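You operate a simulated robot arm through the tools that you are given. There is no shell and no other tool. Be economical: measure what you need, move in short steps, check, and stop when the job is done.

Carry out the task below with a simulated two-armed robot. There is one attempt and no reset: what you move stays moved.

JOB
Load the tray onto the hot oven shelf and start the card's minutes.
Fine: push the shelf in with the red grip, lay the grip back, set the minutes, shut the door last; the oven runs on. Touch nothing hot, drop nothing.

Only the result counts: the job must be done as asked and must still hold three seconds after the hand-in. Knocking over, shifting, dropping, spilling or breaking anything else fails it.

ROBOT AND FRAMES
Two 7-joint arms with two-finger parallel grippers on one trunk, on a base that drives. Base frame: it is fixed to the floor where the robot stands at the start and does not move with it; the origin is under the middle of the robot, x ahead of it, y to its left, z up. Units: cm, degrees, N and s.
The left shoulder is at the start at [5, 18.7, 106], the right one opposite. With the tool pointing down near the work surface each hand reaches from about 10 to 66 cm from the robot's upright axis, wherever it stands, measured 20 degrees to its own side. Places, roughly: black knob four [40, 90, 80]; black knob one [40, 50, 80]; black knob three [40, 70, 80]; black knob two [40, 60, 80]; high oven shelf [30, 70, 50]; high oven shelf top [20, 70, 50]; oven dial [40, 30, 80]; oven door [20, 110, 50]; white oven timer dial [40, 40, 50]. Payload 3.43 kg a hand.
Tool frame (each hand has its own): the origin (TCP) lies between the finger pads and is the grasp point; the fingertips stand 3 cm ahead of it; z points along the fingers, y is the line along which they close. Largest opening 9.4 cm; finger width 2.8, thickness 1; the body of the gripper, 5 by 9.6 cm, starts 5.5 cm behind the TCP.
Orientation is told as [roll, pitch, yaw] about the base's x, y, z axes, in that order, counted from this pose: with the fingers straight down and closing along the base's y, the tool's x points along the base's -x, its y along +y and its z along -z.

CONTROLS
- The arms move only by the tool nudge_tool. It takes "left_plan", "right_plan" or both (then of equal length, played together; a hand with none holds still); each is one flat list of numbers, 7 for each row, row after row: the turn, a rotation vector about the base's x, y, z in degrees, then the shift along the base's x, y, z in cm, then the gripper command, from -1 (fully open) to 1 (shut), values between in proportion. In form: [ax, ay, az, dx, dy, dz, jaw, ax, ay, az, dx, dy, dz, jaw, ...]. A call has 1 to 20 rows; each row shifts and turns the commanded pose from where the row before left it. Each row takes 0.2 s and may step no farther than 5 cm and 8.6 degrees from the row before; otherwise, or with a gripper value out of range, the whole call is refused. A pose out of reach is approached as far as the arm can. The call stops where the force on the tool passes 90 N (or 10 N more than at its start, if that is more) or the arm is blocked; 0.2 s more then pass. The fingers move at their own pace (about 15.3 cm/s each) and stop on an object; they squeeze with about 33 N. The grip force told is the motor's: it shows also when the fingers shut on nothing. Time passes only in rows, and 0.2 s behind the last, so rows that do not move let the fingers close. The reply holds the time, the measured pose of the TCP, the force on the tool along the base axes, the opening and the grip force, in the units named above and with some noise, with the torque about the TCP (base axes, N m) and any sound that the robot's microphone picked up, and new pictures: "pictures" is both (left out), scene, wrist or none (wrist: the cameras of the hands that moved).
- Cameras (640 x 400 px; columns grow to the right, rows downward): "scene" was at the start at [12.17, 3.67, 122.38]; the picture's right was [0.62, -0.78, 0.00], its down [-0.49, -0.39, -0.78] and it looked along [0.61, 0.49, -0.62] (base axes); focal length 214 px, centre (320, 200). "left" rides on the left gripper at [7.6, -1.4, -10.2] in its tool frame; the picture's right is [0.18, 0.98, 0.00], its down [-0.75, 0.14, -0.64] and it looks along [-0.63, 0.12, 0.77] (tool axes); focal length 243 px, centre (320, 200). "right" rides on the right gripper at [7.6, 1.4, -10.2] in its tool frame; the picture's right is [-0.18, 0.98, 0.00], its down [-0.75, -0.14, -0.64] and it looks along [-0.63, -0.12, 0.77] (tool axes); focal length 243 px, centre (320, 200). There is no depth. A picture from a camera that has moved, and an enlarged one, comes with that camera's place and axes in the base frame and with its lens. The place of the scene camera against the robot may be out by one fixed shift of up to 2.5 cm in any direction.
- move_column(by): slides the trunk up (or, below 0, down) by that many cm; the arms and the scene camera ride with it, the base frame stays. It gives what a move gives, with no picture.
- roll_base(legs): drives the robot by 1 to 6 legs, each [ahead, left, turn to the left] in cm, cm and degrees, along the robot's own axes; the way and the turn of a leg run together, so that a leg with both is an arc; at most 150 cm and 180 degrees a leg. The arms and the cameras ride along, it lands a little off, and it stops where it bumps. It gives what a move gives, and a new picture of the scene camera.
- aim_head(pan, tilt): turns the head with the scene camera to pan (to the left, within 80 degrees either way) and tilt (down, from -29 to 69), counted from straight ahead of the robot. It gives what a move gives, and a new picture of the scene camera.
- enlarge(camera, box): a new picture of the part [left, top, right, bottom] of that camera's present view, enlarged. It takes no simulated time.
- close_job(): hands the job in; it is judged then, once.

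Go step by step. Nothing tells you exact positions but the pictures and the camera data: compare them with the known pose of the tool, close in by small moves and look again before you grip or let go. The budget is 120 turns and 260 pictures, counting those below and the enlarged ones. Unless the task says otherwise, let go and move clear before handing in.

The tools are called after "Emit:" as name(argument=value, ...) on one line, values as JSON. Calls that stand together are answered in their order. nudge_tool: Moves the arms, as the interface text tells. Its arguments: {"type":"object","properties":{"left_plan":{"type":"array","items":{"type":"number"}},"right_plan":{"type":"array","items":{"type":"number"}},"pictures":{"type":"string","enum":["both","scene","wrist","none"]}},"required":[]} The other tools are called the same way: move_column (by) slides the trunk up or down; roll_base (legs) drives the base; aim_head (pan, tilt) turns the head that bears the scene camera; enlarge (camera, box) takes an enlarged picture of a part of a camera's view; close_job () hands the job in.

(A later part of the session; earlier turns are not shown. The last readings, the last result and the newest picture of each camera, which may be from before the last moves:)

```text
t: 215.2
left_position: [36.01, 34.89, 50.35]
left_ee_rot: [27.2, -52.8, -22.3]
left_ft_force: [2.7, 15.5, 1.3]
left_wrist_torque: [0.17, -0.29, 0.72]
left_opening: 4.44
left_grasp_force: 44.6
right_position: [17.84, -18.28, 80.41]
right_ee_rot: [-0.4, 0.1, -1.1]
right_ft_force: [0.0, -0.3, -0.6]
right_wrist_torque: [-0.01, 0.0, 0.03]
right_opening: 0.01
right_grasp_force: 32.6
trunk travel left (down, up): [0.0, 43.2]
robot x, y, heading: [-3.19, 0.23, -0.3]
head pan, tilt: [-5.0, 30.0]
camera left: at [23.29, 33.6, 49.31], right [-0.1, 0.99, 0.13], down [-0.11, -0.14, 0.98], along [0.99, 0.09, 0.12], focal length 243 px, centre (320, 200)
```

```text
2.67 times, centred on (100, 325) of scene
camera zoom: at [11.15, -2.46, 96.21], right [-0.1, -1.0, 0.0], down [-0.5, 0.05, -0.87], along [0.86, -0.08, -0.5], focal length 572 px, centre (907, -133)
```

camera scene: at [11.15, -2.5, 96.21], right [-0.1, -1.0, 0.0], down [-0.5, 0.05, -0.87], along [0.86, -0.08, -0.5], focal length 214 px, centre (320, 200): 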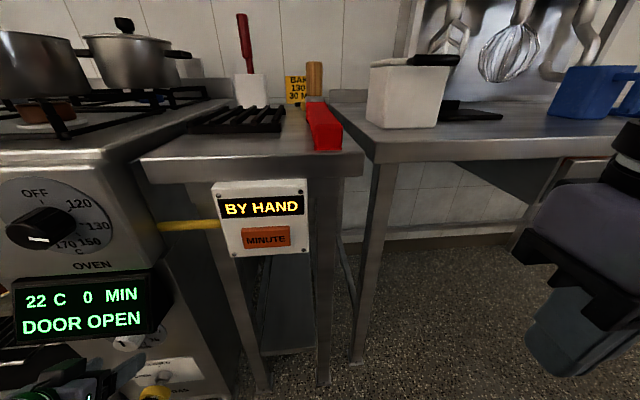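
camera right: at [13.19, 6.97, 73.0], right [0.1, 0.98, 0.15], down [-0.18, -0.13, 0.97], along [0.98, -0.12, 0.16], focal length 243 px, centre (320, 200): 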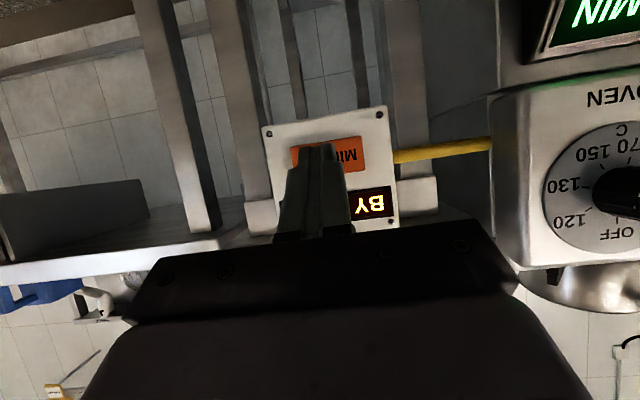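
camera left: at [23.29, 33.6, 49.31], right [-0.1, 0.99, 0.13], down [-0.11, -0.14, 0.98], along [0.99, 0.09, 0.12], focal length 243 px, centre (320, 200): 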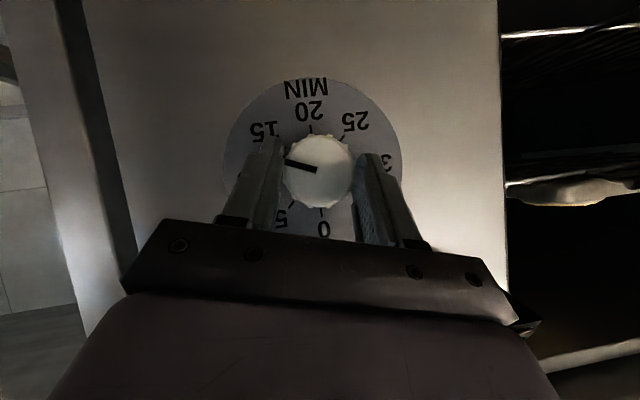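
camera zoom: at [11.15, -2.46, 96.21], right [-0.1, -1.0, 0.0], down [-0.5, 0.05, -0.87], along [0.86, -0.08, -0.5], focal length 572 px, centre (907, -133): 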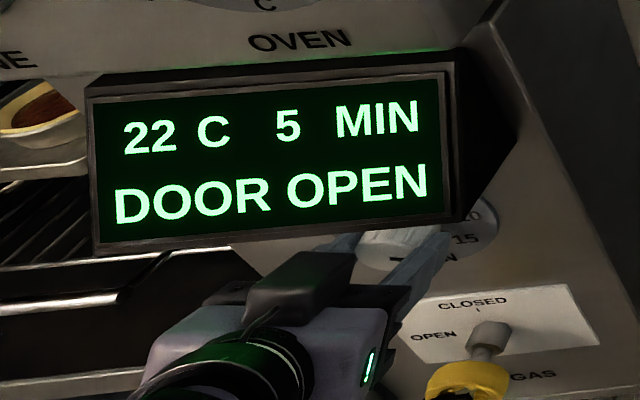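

The display follows upon release (5 MIN). Two more strokes.

Emit:
nudge_tool(left_plan=[0, 0, 0, 0, 0, 0, -0.4, 0, 0, 0, 0, 0, 0, -0.4, -8, 0, 0, 0, 0.12, 0.03, -0.4, -8, 0, 0, 0, 0.12, 0.01, -0.4, -8, 0, 0, 0, 0.12, -0.01, -0.4, -8, 0, 0, 0, 0.12, -0.03, -0.4, -8, 0, 0, 0, 0.11, -0.04, -0.4, -8, 0, 0, 0, 0.1, -0.06, -0.4, -8, 0, 0, 0, 0.1, -0.07, -0.4, 0, 0, 0, 0, 0, 0, 1, 0, 0, 0, 0, 0, 0, 1, 8, 0, 0, 0, -0.1, 0.07, 1, 8, 0, 0, 0, -0.1, 0.06, 1, 8, 0, 0, 0, -0.11, 0.04, 1, 8, 0, 0, 0, -0.12, 0.03, 1, 8, 0, 0, 0, -0.12, 0.01, 1, 8, 0, 0, 0, -0.12, -0.01, 1, 8, 0, 0, 0, -0.12, -0.03, 1, 0, 0, 0, 0, 0, 0, 1], pictures="none")

Emit:
nudge_tool(left_plan=[0, 0, 0, 0, 0, 0, -0.4, 0, 0, 0, 0, 0, 0, -0.4, -8, 0, 0, 0, 0.12, 0.03, -0.4, -8, 0, 0, 0, 0.12, 0.01, -0.4, -8, 0, 0, 0, 0.12, -0.01, -0.4, -8, 0, 0, 0, 0.12, -0.03, -0.4, -8, 0, 0, 0, 0.11, -0.04, -0.4, -8, 0, 0, 0, 0.1, -0.06, -0.4, -8, 0, 0, 0, 0.1, -0.07, -0.4, 0, 0, 0, 0, 0, 0, 1, 0, 0, 0, 0, 0, 0, 1, 8, 0, 0, 0, -0.1, 0.07, 1, 8, 0, 0, 0, -0.1, 0.06, 1, 8, 0, 0, 0, -0.11, 0.04, 1, 8, 0, 0, 0, -0.12, 0.03, 1, 8, 0, 0, 0, -0.12, 0.01, 1, 8, 0, 0, 0, -0.12, -0.01, 1, 8, 0, 0, 0, -0.12, -0.03, 1, 0, 0, 0, 0, 0, 0, 1], pictures="wrist")

Emit:
enlarge(camera="scene", box=[0, 250, 200, 400])

```text
t: 219.2
left_position: [36.05, 34.93, 50.2]
left_ee_rot: [27.1, -52.8, -22.1]
left_ft_force: [-8.6, 15.9, 0.9]
left_wrist_torque: [0.16, -0.21, 0.47]
left_opening: 4.5
left_grasp_force: 44.9
right_position: [17.83, -18.17, 80.38]
right_ee_rot: [-0.4, 0.1, -1.1]
right_ft_force: [-0.8, -0.2, -0.7]
right_wrist_torque: [-0.03, 0.01, -0.01]
right_opening: 0.0
right_grasp_force: 33.0
trunk travel left (down, up): [0.0, 43.2]
robot x, y, heading: [-3.34, 0.26, -0.3]
head pan, tilt: [-5.0, 30.0]
```

```text
t: 223.2
left_position: [36.07, 34.84, 50.33]
left_ee_rot: [27.2, -52.9, -22.1]
left_ft_force: [12.5, 14.8, -1.1]
left_wrist_torque: [0.12, -0.31, 0.18]
left_opening: 4.48
left_grasp_force: 45.6
right_position: [17.79, -18.21, 80.29]
right_ee_rot: [-0.4, 0.1, -1.1]
right_ft_force: [0.3, 0.1, 0.2]
right_wrist_torque: [0.03, -0.04, 0.01]
right_opening: 0.0
right_grasp_force: 32.8
trunk travel left (down, up): [0.0, 43.2]
robot x, y, heading: [-3.64, 0.39, -0.5]
head pan, tilt: [-5.0, 30.0]
camera left: at [23.31, 33.6, 49.32], right [-0.1, 0.99, 0.13], down [-0.11, -0.14, 0.98], along [0.99, 0.09, 0.12], focal length 243 px, centre (320, 200)
```

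left: 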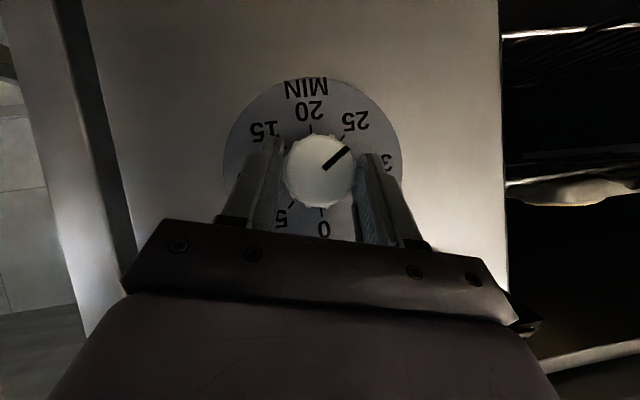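

```text
2.67 times, centred on (100, 325) of scene
camera zoom: at [11.19, -2.45, 96.21], right [-0.1, -1.0, 0.0], down [-0.5, 0.05, -0.87], along [0.86, -0.08, -0.5], focal length 572 px, centre (907, -133)
```

zoom: 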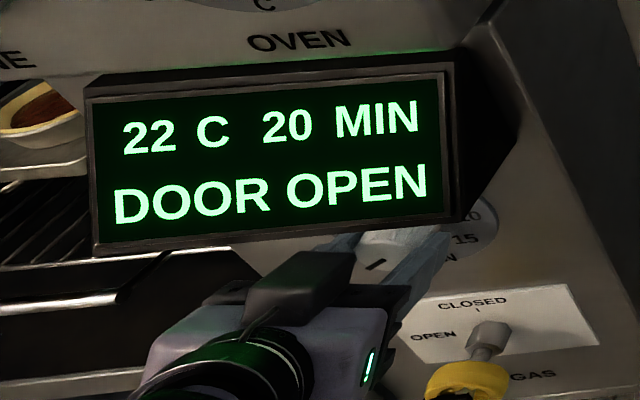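

Display reads 20, pointer now at 25. One last stroke of 48° brings it to 30; then I release and check.

Emit:
nudge_tool(left_plan=[0, 0, 0, 0, 0, 0, -0.4, 0, 0, 0, 0, 0, 0, -0.4, -8, 0, 0, 0, 0.12, 0.03, -0.4, -8, 0, 0, 0, 0.12, 0.01, -0.4, -8, 0, 0, 0, 0.12, -0.01, -0.4, -8, 0, 0, 0, 0.12, -0.03, -0.4, -8, 0, 0, 0, 0.11, -0.04, -0.4, -8, 0, 0, 0, 0.1, -0.06, -0.4, -8, 0, 0, 0, 0.1, -0.07, -0.4, 0, 0, 0, 0, 0, 0, 1, 0, 0, 0, 0, 0, 0, 1, 8, 0, 0, 0, -0.1, 0.07, 1, 8, 0, 0, 0, -0.1, 0.06, 1, 8, 0, 0, 0, -0.11, 0.04, 1, 8, 0, 0, 0, -0.12, 0.03, 1, 8, 0, 0, 0, -0.12, 0.01, 1, 7, 0, 0, 0, -0.12, -0.01, 1, 0, 0, 0, 0, 0, 0, 1, 0, 0, 0, 0, 0, 0, -0.4, 0, 0, 0, 0, 0, 0, -0.4], pictures="wrist")

Emit:
enlarge(camera="scene", box=[0, 250, 200, 400])

```text
t: 227.4
left_position: [36.03, 34.73, 50.38]
left_ee_rot: [12.0, -55.4, -10.0]
left_ft_force: [0.1, -0.3, 0.5]
left_wrist_torque: [0.0, -0.01, 0.01]
left_opening: 6.56
left_grasp_force: 0.0
right_position: [17.81, -18.32, 80.3]
right_ee_rot: [-0.4, 0.1, -1.1]
right_ft_force: [-0.1, -0.3, -0.2]
right_wrist_torque: [0.02, 0.01, -0.03]
right_opening: 0.02
right_grasp_force: 33.1
trunk travel left (down, up): [0.0, 43.2]
robot x, y, heading: [-2.86, -0.09, -0.5]
head pan, tilt: [-5.0, 30.0]
camera left: at [23.29, 33.45, 49.56], right [-0.1, 0.99, -0.03], down [-0.11, 0.02, 0.99], along [0.99, 0.1, 0.11], focal length 243 px, centre (320, 200)
```

left: 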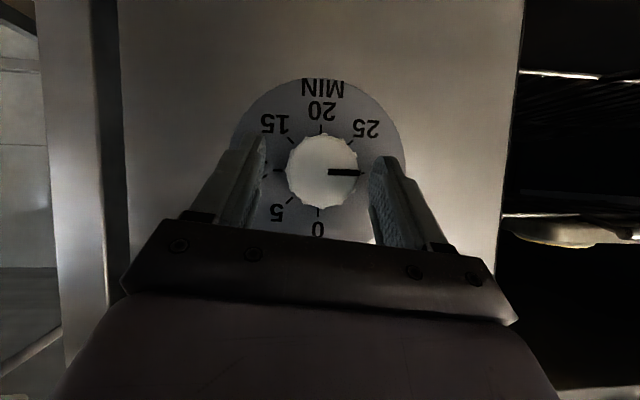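

```text
2.67 times, centred on (100, 325) of scene
camera zoom: at [11.15, -2.51, 96.21], right [-0.1, -1.0, 0.0], down [-0.5, 0.05, -0.87], along [0.86, -0.08, -0.5], focal length 572 px, centre (907, -133)
```

zoom: 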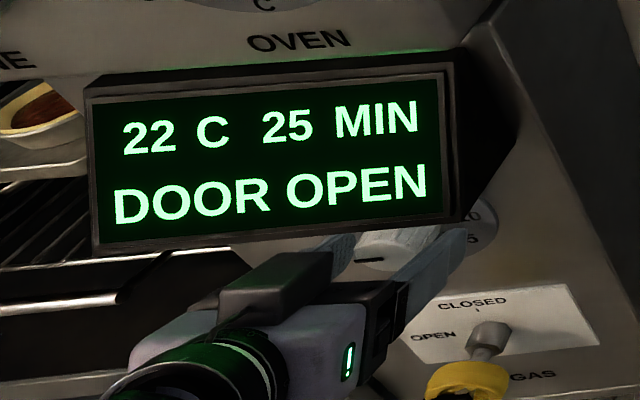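

The pointer stands at 30; the display lags. I back the hand straight out and re-check.

Emit:
nudge_tool(left_plan=[0, 0, 0, -1, 0, 0, -0.4, 0, 0, 0, -1.5, 0, 0, -0.4, 0, 0, 0, -1.5, 0, 0, -0.4, 0, 0, 0, 0, 0, 0, -0.4, 0, 0, 0, 0, 0, 0, -0.4], pictures="none")

Emit:
roll_base(legs=[[-14, 0, 0]])

Emit:
enlarge(camera="scene", box=[0, 180, 240, 360])

```text
t: 228.6
left_position: [32.01, 34.9, 50.45]
left_ee_rot: [12.2, -55.3, -10.1]
left_ft_force: [0.7, 1.4, 0.0]
left_wrist_torque: [-0.02, 0.01, 0.01]
left_opening: 6.59
left_grasp_force: 0.1
right_position: [17.81, -18.28, 80.37]
right_ee_rot: [-0.5, 0.1, -1.1]
right_ft_force: [0.1, 0.5, -0.4]
right_wrist_torque: [0.0, 0.0, -0.02]
right_opening: 0.0
right_grasp_force: 33.0
trunk travel left (down, up): [0.0, 43.2]
robot x, y, heading: [-3.35, 0.05, -0.4]
head pan, tilt: [-5.0, 30.0]
```

```text
t: 230.0
left_position: [17.98, 35.12, 50.28]
left_ee_rot: [12.2, -55.3, -10.1]
left_ft_force: [0.6, -0.2, -0.4]
left_wrist_torque: [-0.02, 0.0, 0.02]
left_opening: 6.57
left_grasp_force: 0.1
right_position: [3.91, -18.06, 80.44]
right_ee_rot: [-0.4, 0.1, -1.1]
right_ft_force: [0.0, 0.2, -0.2]
right_wrist_torque: [0.03, 0.0, 0.01]
right_opening: 0.01
right_grasp_force: 32.9
trunk travel left (down, up): [0.0, 43.2]
robot x, y, heading: [-17.2, 0.43, -0.4]
head pan, tilt: [-5.0, 30.0]
camera scene: at [-2.86, -2.36, 96.21], right [-0.09, -1.0, 0.0], down [-0.5, 0.05, -0.87], along [0.86, -0.08, -0.5], focal length 214 px, centre (320, 200)
```

scene: 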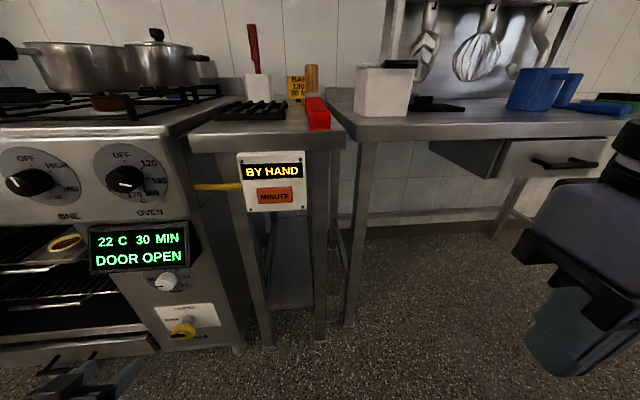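

```text
2.22 times, centred on (120, 270) of scene
camera zoom: at [-2.86, -2.36, 96.21], right [-0.09, -1.0, 0.0], down [-0.5, 0.05, -0.87], along [0.86, -0.08, -0.5], focal length 477 px, centre (764, 44)
```

zoom: 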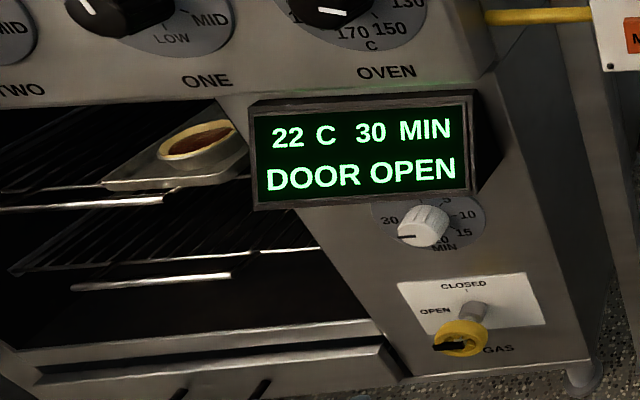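

30 MIN is set. Last is the door (hinged left, free edge near [-5, 113]). I raise the left hand above door height, back off and drive left past the door's outer side.

Emit:
nudge_tool(left_plan=[-4, 0, 0, 0, 0, 4, 1, -4, 0, 0, 0, 0, 4, 1, -4, 0, 0, 0, 0, 4, 1, 0, 0, 0, 0, 0, 4, 1, 0, 0, 0, 0, 0, 4, 1, 0, 0, 0, 0, 0, 4, 1, 0, 0, 0, 0, 0, 3, 1, 0, 0, 0, 0, 0, 0, 1], pictures="none")

Emit:
roll_base(legs=[[-27, 0, 0], [0, 70, 0]])

Emit:
aim_head(pan=35, tilt=40)

```text
t: 231.8
left_position: [21.07, 37.38, 75.95]
left_ee_rot: [-9.1, -55.5, 7.6]
left_ft_force: [-0.4, 0.2, 0.9]
left_wrist_torque: [0.02, -0.02, -0.02]
left_opening: 0.0
left_grasp_force: 33.4
left hand out of reach, approached as far as the arm can: row 2, 3, 4
right_position: [3.68, -18.08, 80.41]
right_ee_rot: [-0.3, 0.0, -1.1]
right_ft_force: [0.3, -0.2, -0.6]
right_wrist_torque: [-0.02, 0.01, 0.0]
right_opening: 0.0
right_grasp_force: 33.3
trunk travel left (down, up): [0.0, 43.2]
robot x, y, heading: [-17.41, 0.57, -0.2]
head pan, tilt: [-5.0, 30.0]
```

```text
t: 237.1
left_position: [-5.76, 107.09, 75.92]
left_ee_rot: [-9.1, -55.5, 7.7]
left_ft_force: [0.0, -0.1, 0.8]
left_wrist_torque: [-0.03, -0.04, 0.01]
left_opening: 0.0
left_grasp_force: 32.7
right_position: [-22.75, 51.57, 80.27]
right_ee_rot: [-0.3, 0.1, -0.7]
right_ft_force: [-0.5, -1.4, 0.6]
right_wrist_torque: [-0.02, 0.0, 0.01]
right_opening: 0.0
right_grasp_force: 32.8
trunk travel left (down, up): [0.0, 43.2]
robot x, y, heading: [-43.89, 69.53, -0.2]
head pan, tilt: [-5.0, 30.0]
camera scene: at [-29.51, 67.2, 96.21], right [-0.09, -1.0, 0.0], down [-0.5, 0.05, -0.87], along [0.86, -0.08, -0.5], focal length 214 px, centre (320, 200)
```

scene: 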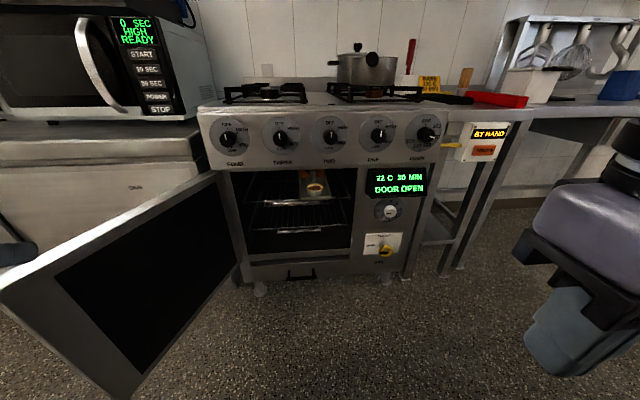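

```text
t: 238.2
left_position: [-5.74, 107.1, 75.86]
left_ee_rot: [-9.1, -55.5, 7.9]
left_ft_force: [-0.3, 0.1, -0.1]
left_wrist_torque: [-0.03, -0.03, 0.03]
left_opening: 0.01
left_grasp_force: 32.3
right_position: [-22.76, 51.5, 80.41]
right_ee_rot: [-0.4, 0.2, -0.9]
right_ft_force: [-0.6, -0.1, -0.6]
right_wrist_torque: [0.03, 0.01, 0.02]
right_opening: 0.0
right_grasp_force: 32.8
trunk travel left (down, up): [0.0, 43.2]
robot x, y, heading: [-44.3, 69.88, -0.2]
head pan, tilt: [35.0, 40.0]
camera scene: at [-31.53, 72.87, 94.68], right [0.57, -0.82, 0.0], down [-0.53, -0.37, -0.77], along [0.63, 0.44, -0.64], focal length 214 px, centre (320, 200)
```

scene: 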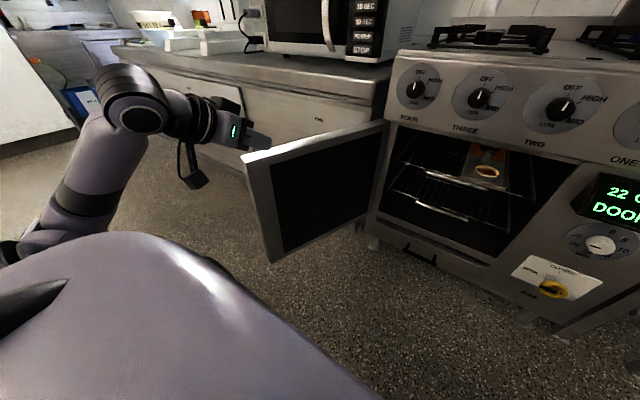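

The hand is just above the door's free corner. I move further left, extend, and lower it on the door's outer side.

Emit:
roll_base(legs=[[0, 15, 0]])

Emit:
nudge_tool(left_plan=[0, 0, 0, 3, 0, 0, 1, 0, 0, 0, 3, 0, 0, 1, 0, 0, 0, 2, 0, -2, 1, 0, 0, 0, 0, 0, -4, 1, 0, 0, 0, 0, 0, -4, 1, 0, 0, 0, 0, 0, -4, 1, 0, 0, 0, 0, 0, -2, 1, 0, 0, 0, 0, 0, 0, 1], pictures="scene")

```text
t: 239.5
left_position: [-5.55, 122.14, 75.85]
left_ee_rot: [-9.1, -55.7, 7.6]
left_ft_force: [-0.9, 0.4, -0.6]
left_wrist_torque: [0.0, 0.02, -0.03]
left_opening: 0.03
left_grasp_force: 32.7
right_position: [-22.77, 66.52, 80.41]
right_ee_rot: [-0.4, 0.2, -0.7]
right_ft_force: [0.3, -0.2, 0.1]
right_wrist_torque: [0.0, 0.02, -0.01]
right_opening: 0.0
right_grasp_force: 33.4
trunk travel left (down, up): [0.0, 43.2]
robot x, y, heading: [-43.96, 84.83, -0.1]
head pan, tilt: [35.0, 40.0]
camera scene: at [-31.48, 88.0, 94.68], right [0.57, -0.82, 0.0], down [-0.53, -0.37, -0.77], along [0.63, 0.44, -0.64], focal length 214 px, centre (320, 200)
```

scene: 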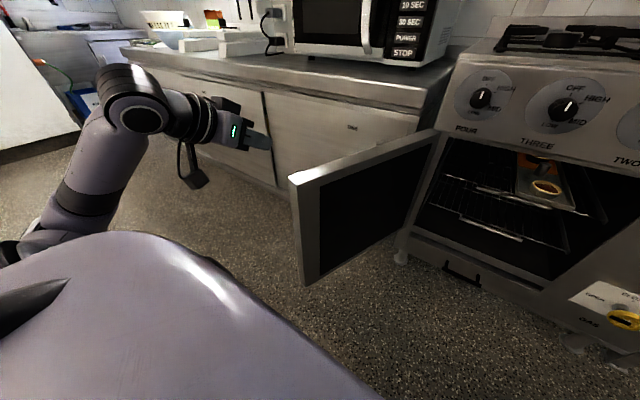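

```text
t: 241.3
left_position: [2.35, 122.28, 59.82]
left_ee_rot: [-9.1, -55.6, 7.7]
left_ft_force: [0.1, -0.1, 0.1]
left_wrist_torque: [0.03, -0.01, -0.01]
left_opening: 0.0
left_grasp_force: 33.4
right_position: [-22.72, 66.67, 80.45]
right_ee_rot: [-0.4, 0.1, -0.8]
right_ft_force: [-0.4, -0.1, -0.7]
right_wrist_torque: [0.01, 0.01, -0.01]
right_opening: 0.01
right_grasp_force: 32.7
trunk travel left (down, up): [0.0, 43.2]
robot x, y, heading: [-43.59, 84.79, -0.1]
head pan, tilt: [35.0, 40.0]
camera scene: at [-31.49, 88.01, 94.68], right [0.57, -0.82, 0.0], down [-0.53, -0.37, -0.77], along [0.63, 0.44, -0.64], focal length 214 px, centre (320, 200)
```

scene: 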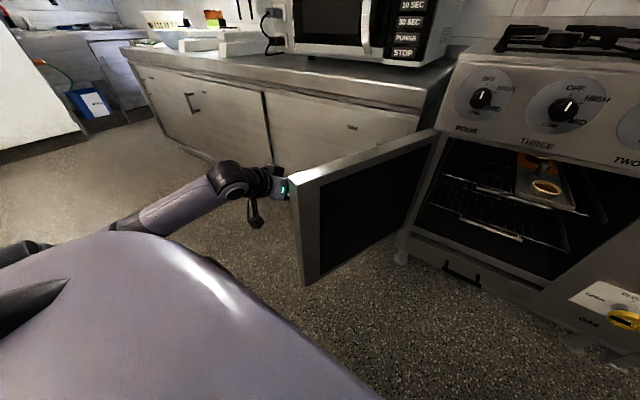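

The hand is behind the door's outer face. Driving right to swing the door.

Emit:
roll_base(legs=[[0, -20, 0]])

```text
t: 242.4
left_position: [2.24, 117.37, 59.83]
left_ee_rot: [-8.4, -55.2, 7.7]
left_ft_force: [-4.5, 3.1, 1.9]
left_wrist_torque: [-0.18, -0.17, -0.16]
left_opening: 0.0
left_grasp_force: 32.5
right_position: [-22.86, 61.39, 80.39]
right_ee_rot: [-0.3, 0.2, -0.6]
right_ft_force: [0.3, 0.2, 0.6]
right_wrist_torque: [0.02, -0.04, 0.01]
right_opening: 0.01
right_grasp_force: 33.1
trunk travel left (down, up): [0.0, 43.2]
robot x, y, heading: [-43.9, 79.51, 0.2]
head pan, tilt: [35.0, 40.0]
stopped in leg 1: the force on the tool passed its limit (the readings are from after the stop); the commanded pose is now the measured one
camera scene: at [-31.57, 82.77, 94.68], right [0.57, -0.82, 0.0], down [-0.53, -0.37, -0.77], along [0.63, 0.44, -0.64], focal length 214 px, centre (320, 200)
```

scene: 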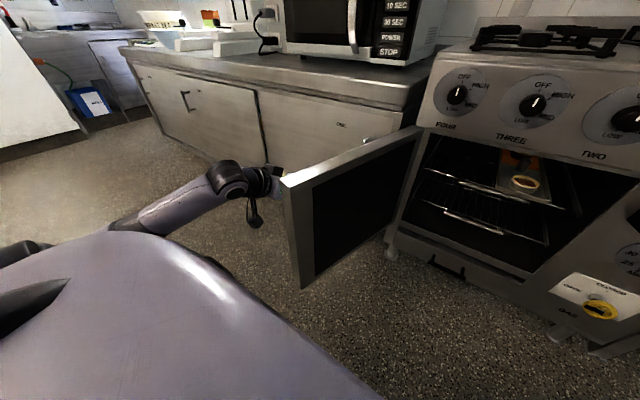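

The base moves too abruptly; I push with the arm more gently.

Emit:
nudge_tool(left_plan=[0, 0, 0, 0, -0.3, 0, 1, 0, 0, 0, 0, -0.3, 0, 1, 0, 0, 0, 0, -0.4, 0, 1, 0, 0, 0, 0, -0.5, 0, 1, 0, 0, 0, 0, -0.6, 0, 1, 0, 0, 0, 0, -0.7, 0, 1, 0, 0, 0, 0, -0.8, 0, 1, 0, 0, 0, 0, -0.8, 0, 1, 0, 0, 0, 0, -0.9, 0, 1, 0, 0, 0, 0, -0.9, 0, 1, 0, 0, 0, 0, -0.9, 0, 1, 0, 0, 0, 0, -0.9, 0, 1, 0, 0, 0, 0, -0.9, 0, 1, 0, 0, 0, 0, -0.9, 0, 1, 0, 0, 0, 0, -0.9, 0, 1, 0, 0, 0, 0, -0.9, 0, 1, 0, 0, 0, 0, -0.9, 0, 1, 0, 0, 0, 0, -0.9, 0, 1], pictures="scene")

```text
t: 243.3
left_position: [1.62, 116.45, 59.77]
left_ee_rot: [-7.4, -55.0, 7.5]
left_ft_force: [-23.1, 11.5, 5.5]
left_wrist_torque: [-0.72, -1.05, -0.92]
left_opening: 0.01
left_grasp_force: 33.0
right_position: [-22.85, 61.45, 80.38]
right_ee_rot: [-0.4, 0.1, -0.4]
right_ft_force: [0.6, -0.4, 0.8]
right_wrist_torque: [-0.01, -0.02, 0.0]
right_opening: 0.0
right_grasp_force: 32.6
trunk travel left (down, up): [0.0, 43.2]
robot x, y, heading: [-43.92, 79.45, 0.2]
head pan, tilt: [35.0, 40.0]
stopped in row 4 (left hand): the force on the tool passed its limit (the readings are from after the stop); the commanded pose is now the measured one
camera scene: at [-31.82, 82.92, 94.7], right [0.58, -0.82, 0.0], down [-0.52, -0.37, -0.77], along [0.63, 0.44, -0.64], focal length 214 px, centre (320, 200)
```

scene: 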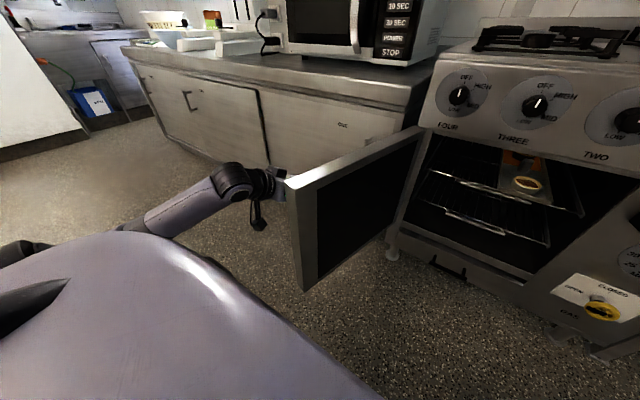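

A protruding part of the hand (its camera) catches the door's end face. I switch to a vertical hand, so only the fingers sit behind the door.

Emit:
nudge_tool(left_plan=[0, 0, 0, 0, 3, 0, 1, 8, 0, 0, 0, 1, 3, 1, 4, 0, 0, 0, 0.5, 4, 1, 0, 8, 0, 0, 0, 4, 1, 0, 8, 0, 0, 0, 4, 1, 0, 8, 0, 0, 0, 3, 1, 0, 8, 0, 0.5, 0, 0, 1, 0, 8, 0, 0.5, 0, 0, 1, 0, 8, 0, 0.5, 0, 0, 1, 0, 7.5, 0, 0.5, 0, 0, 1, 0, 0, 0, 0, 0, -4, 1, 0, 0, 0, 0, 0, -4, 1, 0, 0, 0, 0, 0, -4, 1, 0, 0, 0, 0, 0, -1, 1, 0, 0, 0, 0, 0, 0, 1], pictures="scene")

```text
t: 246.6
left_position: [3.9, 120.9, 64.65]
left_ee_rot: [5.4, 0.5, -5.6]
left_ft_force: [0.7, 0.5, -0.5]
left_wrist_torque: [-0.04, -0.02, 0.01]
left_opening: 0.0
left_grasp_force: 33.0
right_position: [-22.82, 61.59, 80.35]
right_ee_rot: [-0.4, 0.2, -0.5]
right_ft_force: [-0.1, 0.5, -0.2]
right_wrist_torque: [-0.03, 0.03, -0.02]
right_opening: 0.01
right_grasp_force: 33.9
trunk travel left (down, up): [0.0, 43.2]
robot x, y, heading: [-43.98, 79.65, 0.3]
head pan, tilt: [35.0, 40.0]
camera scene: at [-31.66, 82.86, 94.68], right [0.58, -0.82, 0.0], down [-0.53, -0.37, -0.77], along [0.63, 0.44, -0.64], focal length 214 px, centre (320, 200)
```

scene: 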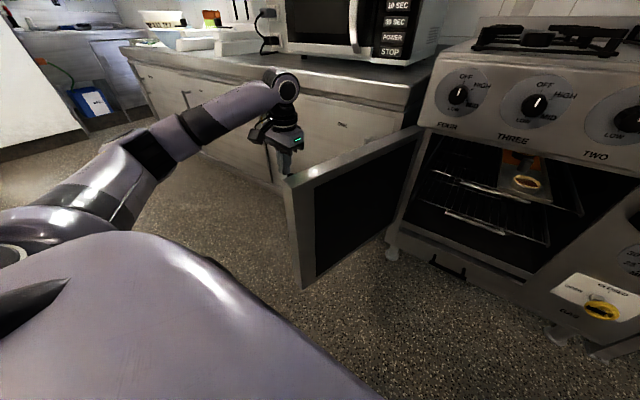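

Emit:
nudge_tool(left_plan=[0, 0, 0, 0, -0.8, 0, 1, 0, 0, 0, 0, -0.8, 0, 1, 0, 0, 0, 0, -0.8, 0, 1, 0, 0, 0, 0, -0.6, 0, 1, 0, 0, 0, 0, -0.5, 0, 1, 0, 0, 0, 0, -0.5, 0, 1, 0, 0, 0, 0, -0.5, 0, 1, 0, 0, 0, 0, -0.5, 0, 1, 0, 0, 0, 0, -0.6, 0, 1, 0, 0, 0, 0, -0.7, 0, 1, 0, 0, 0, 0, -0.8, 0, 1, 0, 0, 0, 0, -0.9, 0, 1, 0, 0, 0, 0, -1, 0, 1, 0, 0, 0, 0, -1, 0, 1, 0, 0, 0, 0, -1.1, 0, 1, 0, 0, 0, 0, -1.2, 0, 1, 0, 0, 0, 0, -1.2, 0, 1, 0, 0, 0, 0, -1.2, 0, 1, 0, 0, 0, 0, -1.2, 0, 1, 0, 0, 0, 0, -1.2, 0, 1], pictures="scene")

```text
t: 250.8
left_position: [3.9, 103.78, 64.74]
left_ee_rot: [5.4, 0.5, -5.5]
left_ft_force: [0.1, 0.2, -0.5]
left_wrist_torque: [0.03, 0.0, -0.01]
left_opening: 0.0
left_grasp_force: 33.1
right_position: [-22.81, 61.45, 80.38]
right_ee_rot: [-0.5, 0.2, -0.6]
right_ft_force: [-0.7, 0.3, 0.2]
right_wrist_torque: [0.01, 0.0, -0.03]
right_opening: 0.0
right_grasp_force: 32.7
trunk travel left (down, up): [0.0, 43.2]
robot x, y, heading: [-44.12, 79.67, 0.1]
head pan, tilt: [35.0, 40.0]
camera scene: at [-31.66, 82.86, 94.68], right [0.58, -0.82, 0.0], down [-0.53, -0.37, -0.77], along [0.63, 0.44, -0.64], focal length 214 px, centre (320, 200)
```

scene: 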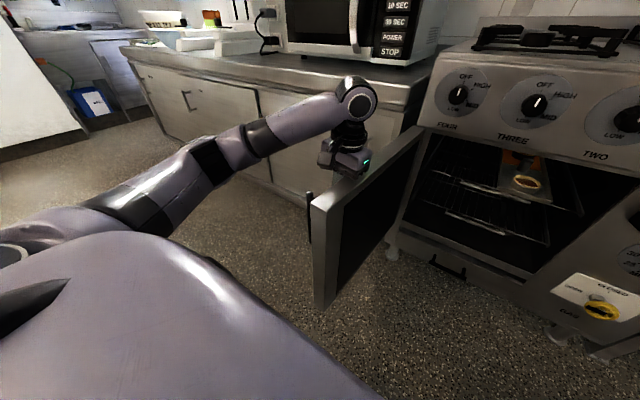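

The door swings freely now. Continue pushing right and then inward.

Emit:
nudge_tool(left_plan=[0, 0, 0, 0, -1, 0, 1, 0, 0, 0, 0, -1.2, 0, 1, 0, 0, 0, 0, -1.2, 0, 1, 0, 0, 0, 0, -1.2, 0, 1, 0, 0, 0, 0, -1.2, 0, 1, 0, 0, 0, 0, -1.2, 0, 1, 0, 0, 0, 0, -1.2, 0, 1, 0, 0, 0, 0, -1.2, 0, 1, 0, 0, 0, 0, -1.2, 0, 1, 0, 0, 0, 0, -1.2, 0, 1, 0, 0, 0, 0, -1.2, 0, 1, 0, 0, 0, 0, -1.2, 0, 1, 0, 0, 0, 0, -1.2, 0, 1], pictures="none")

Emit:
roll_base(legs=[[0, -13, 0]])

```text
t: 253.6
left_position: [3.89, 88.36, 64.63]
left_ee_rot: [5.4, 0.4, -5.5]
left_ft_force: [-0.4, -0.1, -1.5]
left_wrist_torque: [0.0, 0.0, -0.01]
left_opening: 0.0
left_grasp_force: 33.1
right_position: [-22.8, 61.52, 80.33]
right_ee_rot: [-0.2, 0.2, -0.5]
right_ft_force: [0.1, 0.2, -1.1]
right_wrist_torque: [-0.01, 0.01, 0.06]
right_opening: 0.0
right_grasp_force: 32.9
trunk travel left (down, up): [0.0, 43.2]
robot x, y, heading: [-43.98, 79.46, 0.3]
head pan, tilt: [35.0, 40.0]
```

```text
t: 254.8
left_position: [3.85, 75.37, 64.58]
left_ee_rot: [5.3, 0.5, -5.4]
left_ft_force: [0.7, 0.5, 0.3]
left_wrist_torque: [0.01, -0.02, 0.01]
left_opening: 0.0
left_grasp_force: 32.4
right_position: [-22.71, 48.58, 80.41]
right_ee_rot: [-0.4, 0.3, -0.5]
right_ft_force: [-0.7, 0.5, -0.6]
right_wrist_torque: [0.01, -0.02, -0.02]
right_opening: 0.01
right_grasp_force: 33.4
trunk travel left (down, up): [0.0, 43.2]
robot x, y, heading: [-44.17, 66.49, 0.2]
head pan, tilt: [35.0, 40.0]
camera scene: at [-31.63, 69.89, 94.68], right [0.58, -0.82, 0.0], down [-0.53, -0.37, -0.77], along [0.63, 0.44, -0.64], focal length 214 px, centre (320, 200)
```

scene: 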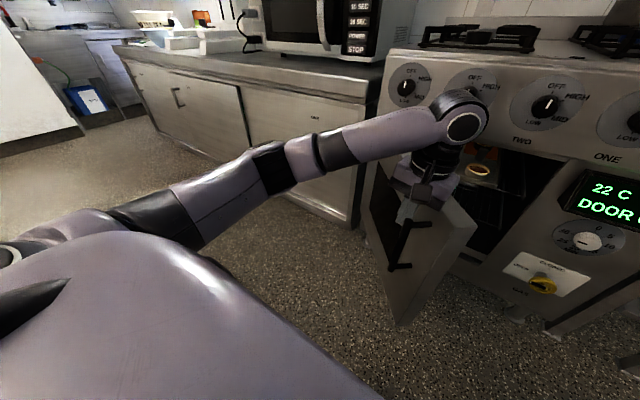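

The door is more than half closed. For the last part I pitch the hand forward (to stay under the knob panel) and push with the fingertips.

Emit:
nudge_tool(left_plan=[0, 0, 0, -3, 0, 0, 1, -5, 0, 5, -3, 0, 0, 1, 0, -8, 0, -1, 0, 0, 1, 0, -8, 0, 0, 0, 0, 1, 0, -8, 0, 0, 0, 0, 1, 0, -8, 0, 0, 0, 0, 1, 0, -8, 0, 0, 0, 0, 1, 0, -8, 0, 0, 0, 0, 1, 0, -7, 0, 0, 0, 0, 1, 0, 0, 0, 0, 0, -2, 1, 0, 0, 0, 0, 0, -2, 1, 0, 0, 0, 0, 0, 0, 1], pictures="none")

Emit:
roll_base(legs=[[0, -8, 0], [20, 0, 0]])

```text
t: 255.3
left_position: [1.91, 76.88, 64.91]
left_ee_rot: [5.8, -1.8, -1.5]
left_ft_force: [-0.6, -1.3, 0.1]
left_wrist_torque: [0.02, 0.02, 0.03]
left_opening: 0.0
left_grasp_force: 33.1
right_position: [-22.52, 48.64, 80.28]
right_ee_rot: [-0.3, 0.2, -0.4]
right_ft_force: [1.3, 0.5, 0.3]
right_wrist_torque: [0.02, -0.01, 0.02]
right_opening: 0.0
right_grasp_force: 32.4
trunk travel left (down, up): [0.0, 43.2]
robot x, y, heading: [-44.64, 66.67, 0.4]
head pan, tilt: [35.0, 40.0]
stopped in row 2 (left hand): the force on the tool passed its limit (the readings are from after the stop); the commanded pose is now the measured one
```

```text
t: 256.4
left_position: [3.45, 72.52, 64.98]
left_ee_rot: [6.8, -3.3, 1.2]
left_ft_force: [4.2, 1.9, -6.8]
left_wrist_torque: [-0.17, -0.32, -0.16]
left_opening: 0.0
left_grasp_force: 32.5
right_position: [-22.44, 42.91, 80.22]
right_ee_rot: [-0.4, 0.3, -0.3]
right_ft_force: [0.1, -0.3, -0.2]
right_wrist_torque: [0.03, 0.0, 0.04]
right_opening: 0.02
right_grasp_force: 33.0
trunk travel left (down, up): [0.0, 43.2]
robot x, y, heading: [-43.7, 61.22, 0.3]
head pan, tilt: [35.0, 40.0]
stopped in leg 1: the force on the tool passed its limit (the readings are from after the stop); the commanded pose is now the measured one
camera scene: at [-31.33, 64.17, 94.67], right [0.58, -0.82, 0.0], down [-0.52, -0.37, -0.77], along [0.62, 0.44, -0.64], focal length 214 px, centre (320, 200)
```

scene: 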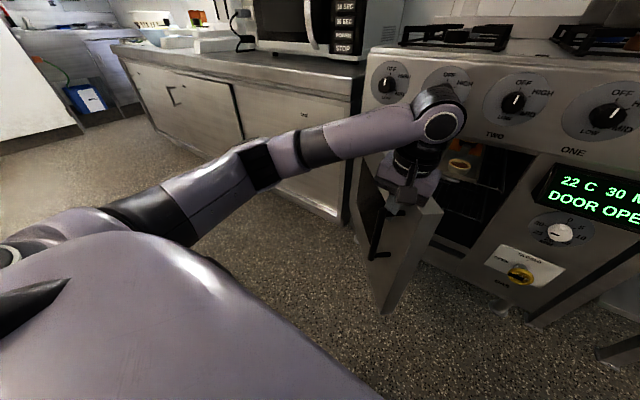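

The fingers seem caught behind the door's handle bar; let me look closely.

Emit:
enlarge(camera="scene", box=[330, 100, 490, 330])

Emit:
enlarge(camera="left", box=[120, 0, 520, 250])

```text
1.74 times, centred on (410, 215) of scene
camera zoom: at [-31.33, 64.17, 94.67], right [0.58, -0.82, 0.0], down [-0.52, -0.37, -0.77], along [0.62, 0.44, -0.64], focal length 373 px, centre (164, 174)
```

zoom: 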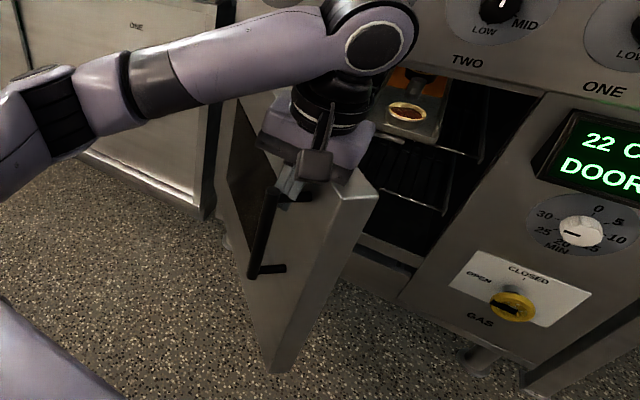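

```text
1.60 times, centred on (320, 125) of left
camera zoom: at [-4.74, 69.69, 74.49], right [-0.21, 0.97, 0.11], down [0.71, 0.08, 0.7], along [0.67, 0.22, -0.71], focal length 388 px, centre (320, 320)
```

zoom: 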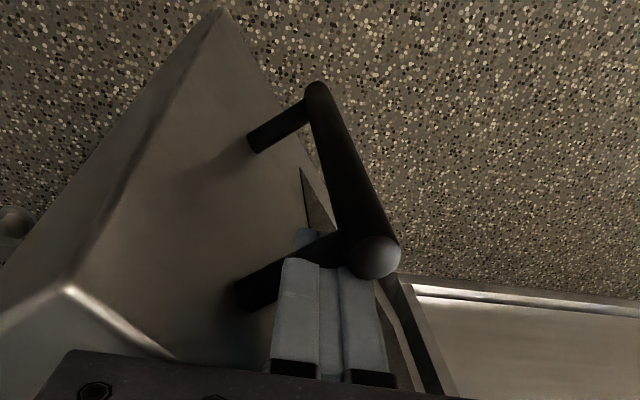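

The fingertips are hooked beside the handle's upper post; I lift straight up clear of it, then back away and pitch the hand.

Emit:
nudge_tool(left_plan=[0, 0, 0, 0, 0.3, 1, 1, 0, 0, 0, 0, 0.2, 2, 1, 0, 0, 0, 0, 0, 3, 1, 0, 0, 0, 0, 0, 4, 1, 0, 0, 0, -4, -2, 0, 1, 0, 0, 0, -4, -2, 0, 1, 0, -8, 0, -3, -2, 0, 1, 0, -8, 0, -2, 0, 0, 1, 0, -8, 0, 0, 0, -2, 1, 0, -8, 0, 0, 0, -2, 1, 0, -8, 0, 0, 0, -3, 1, -6, -8, 0, 0, 0, -3, 1, 0, -5, 0, 0, 0, -3, 1, 0, 0, 0, 0, 0, -2, 1, 0, 0, 0, 0, 0, 0, 1], pictures="scene")

```text
refused: row 12 steps farther than a row can; nothing moved
```

Emit:
nudge_tool(left_plan=[0, 0, 0, 0, 0.3, 1, 1, 0, 0, 0, 0, 0.2, 2, 1, 0, 0, 0, 0, 0, 3, 1, 0, 0, 0, 0, 0, 4, 1, 0, 0, 0, -4, -2, 0, 1, 0, 0, 0, -4, -2, 0, 1, 0, -8, 0, -3, -2, 0, 1, 0, -8, 0, -2, 0, 0, 1, 0, -8, 0, 0, 0, -2, 1, 0, -8, 0, 0, 0, -2, 1, 0, -8, 0, 0, 0, -3, 1, 0, -8, 0, 0, 0, -3, 1, 0, -5, 0, 0, 0, -3, 1, 0, 0, 0, 0, 0, -2, 1, 0, 0, 0, 0, 0, 0, 1], pictures="scene")

```text
t: 259.6
left_position: [-9.64, 66.97, 60.16]
left_ee_rot: [4.9, -56.4, 2.1]
left_ft_force: [0.4, -0.4, -0.1]
left_wrist_torque: [-0.03, 0.02, 0.0]
left_opening: 0.02
left_grasp_force: 32.6
right_position: [-22.53, 42.83, 80.39]
right_ee_rot: [-0.5, 0.2, -0.3]
right_ft_force: [1.0, -0.1, -0.3]
right_wrist_torque: [-0.01, -0.01, 0.02]
right_opening: 0.0
right_grasp_force: 32.8
trunk travel left (down, up): [0.0, 43.2]
robot x, y, heading: [-43.9, 60.96, 0.3]
head pan, tilt: [35.0, 40.0]
camera scene: at [-31.39, 64.14, 94.68], right [0.58, -0.82, 0.0], down [-0.52, -0.37, -0.77], along [0.62, 0.44, -0.64], focal length 214 px, centre (320, 200)
```

scene: 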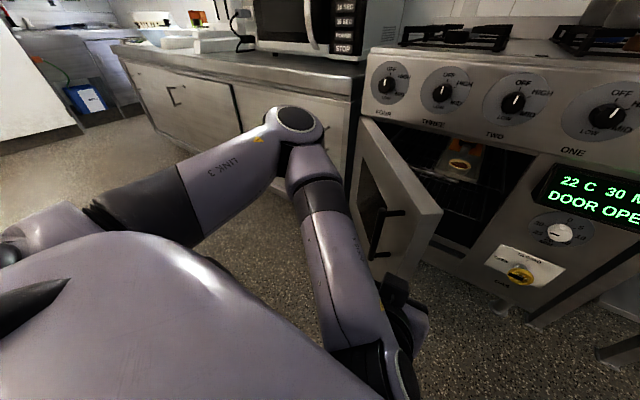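

Free. Now I line up at y≈72 and drive forward to push the door's outer face.

Emit:
roll_base(legs=[[0, 5, 0], [16, 0, 0]])

Emit:
roll_base(legs=[[14, 0, 0]])

```text
t: 261.2
left_position: [-1.71, 70.33, 60.29]
left_ee_rot: [0.8, -55.1, 2.2]
left_ft_force: [-13.8, -9.7, 9.5]
left_wrist_torque: [0.02, -0.2, -0.15]
left_opening: 0.0
left_grasp_force: 33.0
right_position: [-13.62, 47.66, 80.21]
right_ee_rot: [-0.4, 0.2, -0.2]
right_ft_force: [0.1, -0.5, 0.3]
right_wrist_torque: [-0.01, 0.04, 0.0]
right_opening: 0.0
right_grasp_force: 33.5
trunk travel left (down, up): [0.0, 43.2]
robot x, y, heading: [-34.77, 65.83, 0.4]
head pan, tilt: [35.0, 40.0]
stopped in leg 2: the force on the tool passed its limit (the readings are from after the stop); the commanded pose is now the measured one
camera scene: at [-22.55, 69.08, 94.67], right [0.58, -0.82, 0.0], down [-0.52, -0.37, -0.77], along [0.63, 0.44, -0.64], focal length 214 px, centre (320, 200)
```

scene: 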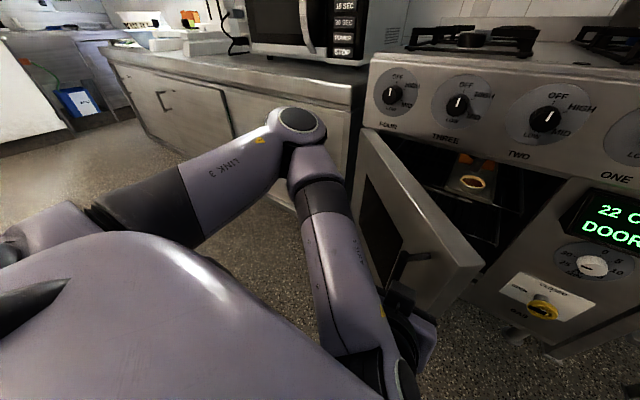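

```text
t: 262.0
left_position: [-1.08, 69.43, 60.18]
left_ee_rot: [-1.6, -54.6, 2.8]
left_ft_force: [-15.2, -10.7, 10.7]
left_wrist_torque: [0.02, -0.2, -0.18]
left_opening: 0.0
left_grasp_force: 32.9
right_position: [-12.96, 47.71, 80.44]
right_ee_rot: [-0.5, 0.3, -0.3]
right_ft_force: [-0.7, 0.7, 0.5]
right_wrist_torque: [-0.05, 0.0, 0.04]
right_opening: 0.0
right_grasp_force: 33.4
trunk travel left (down, up): [0.0, 43.2]
robot x, y, heading: [-34.23, 65.67, 0.4]
head pan, tilt: [35.0, 40.0]
stopped in leg 1: the force on the tool passed its limit (the readings are from after the stop); the commanded pose is now the measured one
camera scene: at [-21.85, 69.0, 94.68], right [0.58, -0.82, 0.0], down [-0.52, -0.37, -0.77], along [0.63, 0.44, -0.64], focal length 214 px, centre (320, 200)
```

scene: 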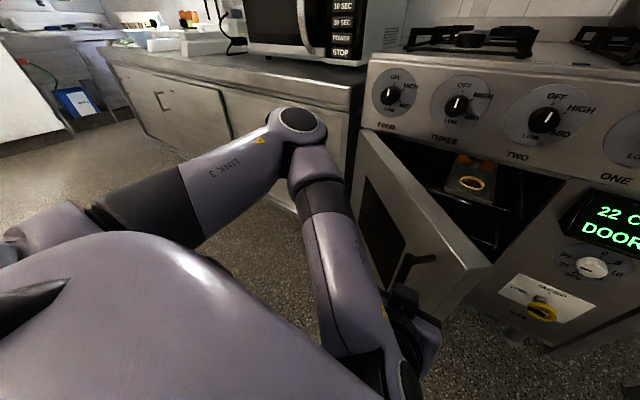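

Base starts are too jerky for the force limit, so I push smoothly with the arm.

Emit:
nudge_tool(left_plan=[0, 0, 0, 0.2, 0, 0, 1, 0, 0, 0, 0.2, 0, 0, 1, 0, 0, 0, 0.2, 0, 0, 1, 0, 0, 0, 0.3, 0, 0, 1, 0, 0, 0, 0.3, 0, 0, 1, 0, 0, 0, 0.4, 0, 0, 1, 0, 0, 0, 0.5, 0, 0, 1, 0, 0, 0, 0.6, 0, 0, 1, 0, 0, 0, 0.7, 0, 0, 1, 0, 0, 0, 0.8, 0, 0, 1, 0, 0, 0, 0.8, 0, 0, 1, 0, 0, 0, 0.9, 0, 0, 1, 0, 0, 0, 0.9, 0, 0, 1, 0, 0, 0, 1, 0, 0, 1, 0, 0, 0, 1, 0, 0, 1, 0, 0, 0, 1, 0, 0, 1, 0, 0, 0, 1, 0, 0, 1, 0, 0, 0, 1, 0, 0, 1, 0, 0, 0, 1, 0, 0, 1, 0, 0, 0, 1, 0, 0, 1], pictures="scene")

```text
t: 263.7
left_position: [-0.12, 68.13, 60.12]
left_ee_rot: [-3.7, -53.4, 0.9]
left_ft_force: [-8.0, -6.7, 9.8]
left_wrist_torque: [0.03, -0.24, -0.15]
left_opening: 0.01
left_grasp_force: 33.6
right_position: [-13.02, 47.57, 80.31]
right_ee_rot: [-0.4, 0.1, -0.4]
right_ft_force: [0.2, -0.2, 0.3]
right_wrist_torque: [0.04, 0.01, 0.01]
right_opening: 0.0
right_grasp_force: 32.5
trunk travel left (down, up): [0.0, 43.2]
robot x, y, heading: [-34.45, 65.69, 0.4]
head pan, tilt: [35.0, 40.0]
stopped in row 8 (left hand): the force on the tool passed its limit (the readings are from after the stop); the commanded pose is now the measured one
camera scene: at [-21.86, 68.98, 94.68], right [0.58, -0.82, 0.0], down [-0.52, -0.37, -0.77], along [0.63, 0.44, -0.64], focal length 214 px, centre (320, 200)
```

scene: 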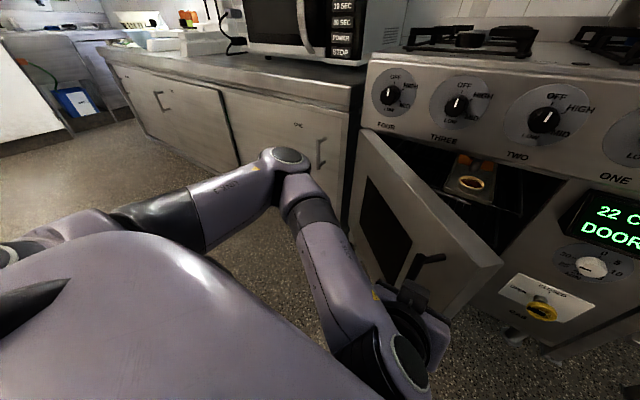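

The fingertips press on the wrong side of the handle bar. I step back, shift 9 cm toward the hinge side, and push on the flat panel.

Emit:
nudge_tool(left_plan=[0, 0, 0, -2.5, 0, 0, 1, 0, 0, 0, -2.5, 0, 0, 1, 0, 0, 0, -1, 3, 0, 1, 0, 0, 0, 0, 4, 0, 1, 0, 0, 0, 0, 4, 0, 1, 0, 0, 0, 3, 0, 0, 1, 0, 0, 0, 2, 0, 0, 1, 0, 0, 0, 1, 0, 0, 1, 0, 0, 0, 1, 0, 0, 1, 0, 0, 0, 0.8, 0, 0, 1, 0, 0, 0, 0.8, 0, 0, 1, 0, 0, 0, 0.8, 0, 0, 1, 0, 0, 0, 0.8, 0, 0, 1, 0, 0, 0, 0.8, 0, 0, 1, 0, 0, 0, 0.8, 0, 0, 1, 0, 0, 0, 0.8, 0, 0, 1, 0, 0, 0, 0.8, 0, 0, 1, 0, 0, 0, 0.8, 0, 0, 1, 0, 0, 0, 0.8, 0, 0, 1, 0, 0, 0, 0.8, 0, 0, 1], pictures="scene")

```text
t: 264.6
left_position: [-0.47, 70.56, 60.32]
left_ee_rot: [-7.2, -57.4, 14.4]
left_ft_force: [-0.7, 0.3, -0.3]
left_wrist_torque: [0.03, -0.04, 0.0]
left_opening: 0.0
left_grasp_force: 33.1
left hand out of reach, approached as far as the arm can: row 3, 4
right_position: [-12.86, 47.72, 80.26]
right_ee_rot: [-0.3, 0.3, -0.4]
right_ft_force: [0.5, 0.4, 0.6]
right_wrist_torque: [0.0, 0.0, 0.0]
right_opening: 0.0
right_grasp_force: 33.1
trunk travel left (down, up): [0.0, 43.2]
robot x, y, heading: [-34.11, 65.72, 0.4]
head pan, tilt: [35.0, 40.0]
stopped in row 4 (left hand): the arm was blocked; the commanded pose is now the measured one
camera scene: at [-21.78, 69.02, 94.68], right [0.58, -0.82, 0.0], down [-0.52, -0.37, -0.77], along [0.63, 0.44, -0.64], focal length 214 px, centre (320, 200)
```

scene: 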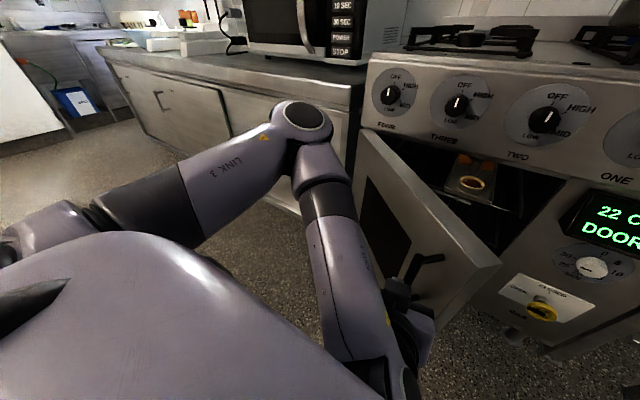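

I use the base to step around the handle bar: back, left, then forward onto the panel nearer the hinge.

Emit:
roll_base(legs=[[-8, 0, 0], [0, 6, 0], [25, 0, 0]])

Emit:
nudge_tool(left_plan=[0, 0, 0, 0.3, 0, 0, 1, 0, 0, 0, 0.4, 0, 0, 1, 0, 0, 0, 0.5, 0, 0, 1, 0, 0, 0, 0.6, 0, 0, 1, 0, 0, 0, 0.7, 0, 0, 1, 0, 0, 0, 0.8, 0, 0, 1, 0, 0, 0, 0.8, 0, 0, 1, 0, 0, 0, 0.8, 0, 0, 1, 0, 0, 0, 0.8, 0, 0, 1, 0, 0, 0, 0.8, 0, 0, 1, 0, 0, 0, 0.8, 0, 0, 1, 0, 0, 0, 0.8, 0, 0, 1, 0, 0, 0, 0.8, 0, 0, 1, 0, 0, 0, 0.8, 0, 0, 1], pictures="scene")

```text
t: 267.6
left_position: [16.43, 76.89, 60.19]
left_ee_rot: [-7.2, -57.4, 14.6]
left_ft_force: [-0.3, 1.9, 0.3]
left_wrist_torque: [0.0, -0.02, 0.0]
left_opening: 0.0
left_grasp_force: 32.7
right_position: [4.02, 54.03, 80.3]
right_ee_rot: [-0.5, 0.1, -0.2]
right_ft_force: [-0.2, -0.3, 0.2]
right_wrist_torque: [-0.01, -0.02, -0.02]
right_opening: 0.03
right_grasp_force: 33.3
trunk travel left (down, up): [0.0, 43.2]
robot x, y, heading: [-17.31, 71.83, 0.9]
head pan, tilt: [35.0, 40.0]
camera scene: at [-4.89, 75.24, 94.68], right [0.58, -0.81, 0.0], down [-0.52, -0.37, -0.77], along [0.62, 0.44, -0.64], focal length 214 px, centre (320, 200)
```

scene: 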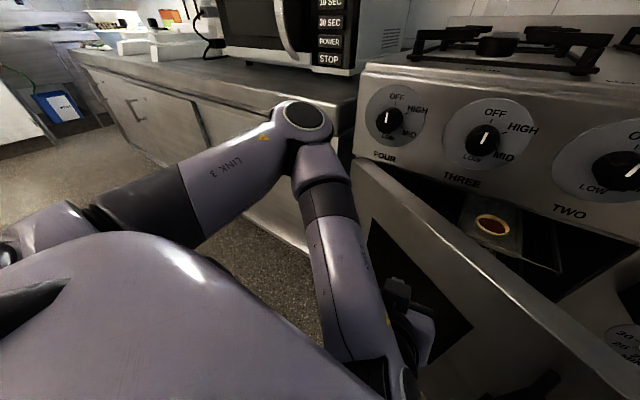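

```text
t: 270.6
left_position: [26.21, 76.87, 60.35]
left_ee_rot: [-7.1, -57.5, 14.7]
left_ft_force: [0.7, -0.2, 0.0]
left_wrist_torque: [-0.01, -0.03, -0.02]
left_opening: 0.0
left_grasp_force: 32.7
right_position: [4.08, 53.92, 80.41]
right_ee_rot: [-0.4, 0.2, -0.1]
right_ft_force: [0.5, 0.3, 0.7]
right_wrist_torque: [0.02, -0.01, 0.0]
right_opening: 0.0
right_grasp_force: 32.9
trunk travel left (down, up): [0.0, 43.2]
robot x, y, heading: [-17.19, 71.68, 0.5]
head pan, tilt: [35.0, 40.0]
camera scene: at [-4.89, 75.25, 94.68], right [0.58, -0.81, 0.0], down [-0.52, -0.37, -0.77], along [0.62, 0.44, -0.64], focal length 214 px, centre (320, 200)
```

scene: 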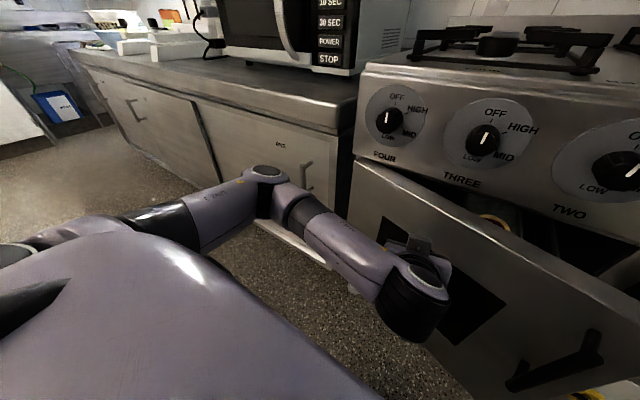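

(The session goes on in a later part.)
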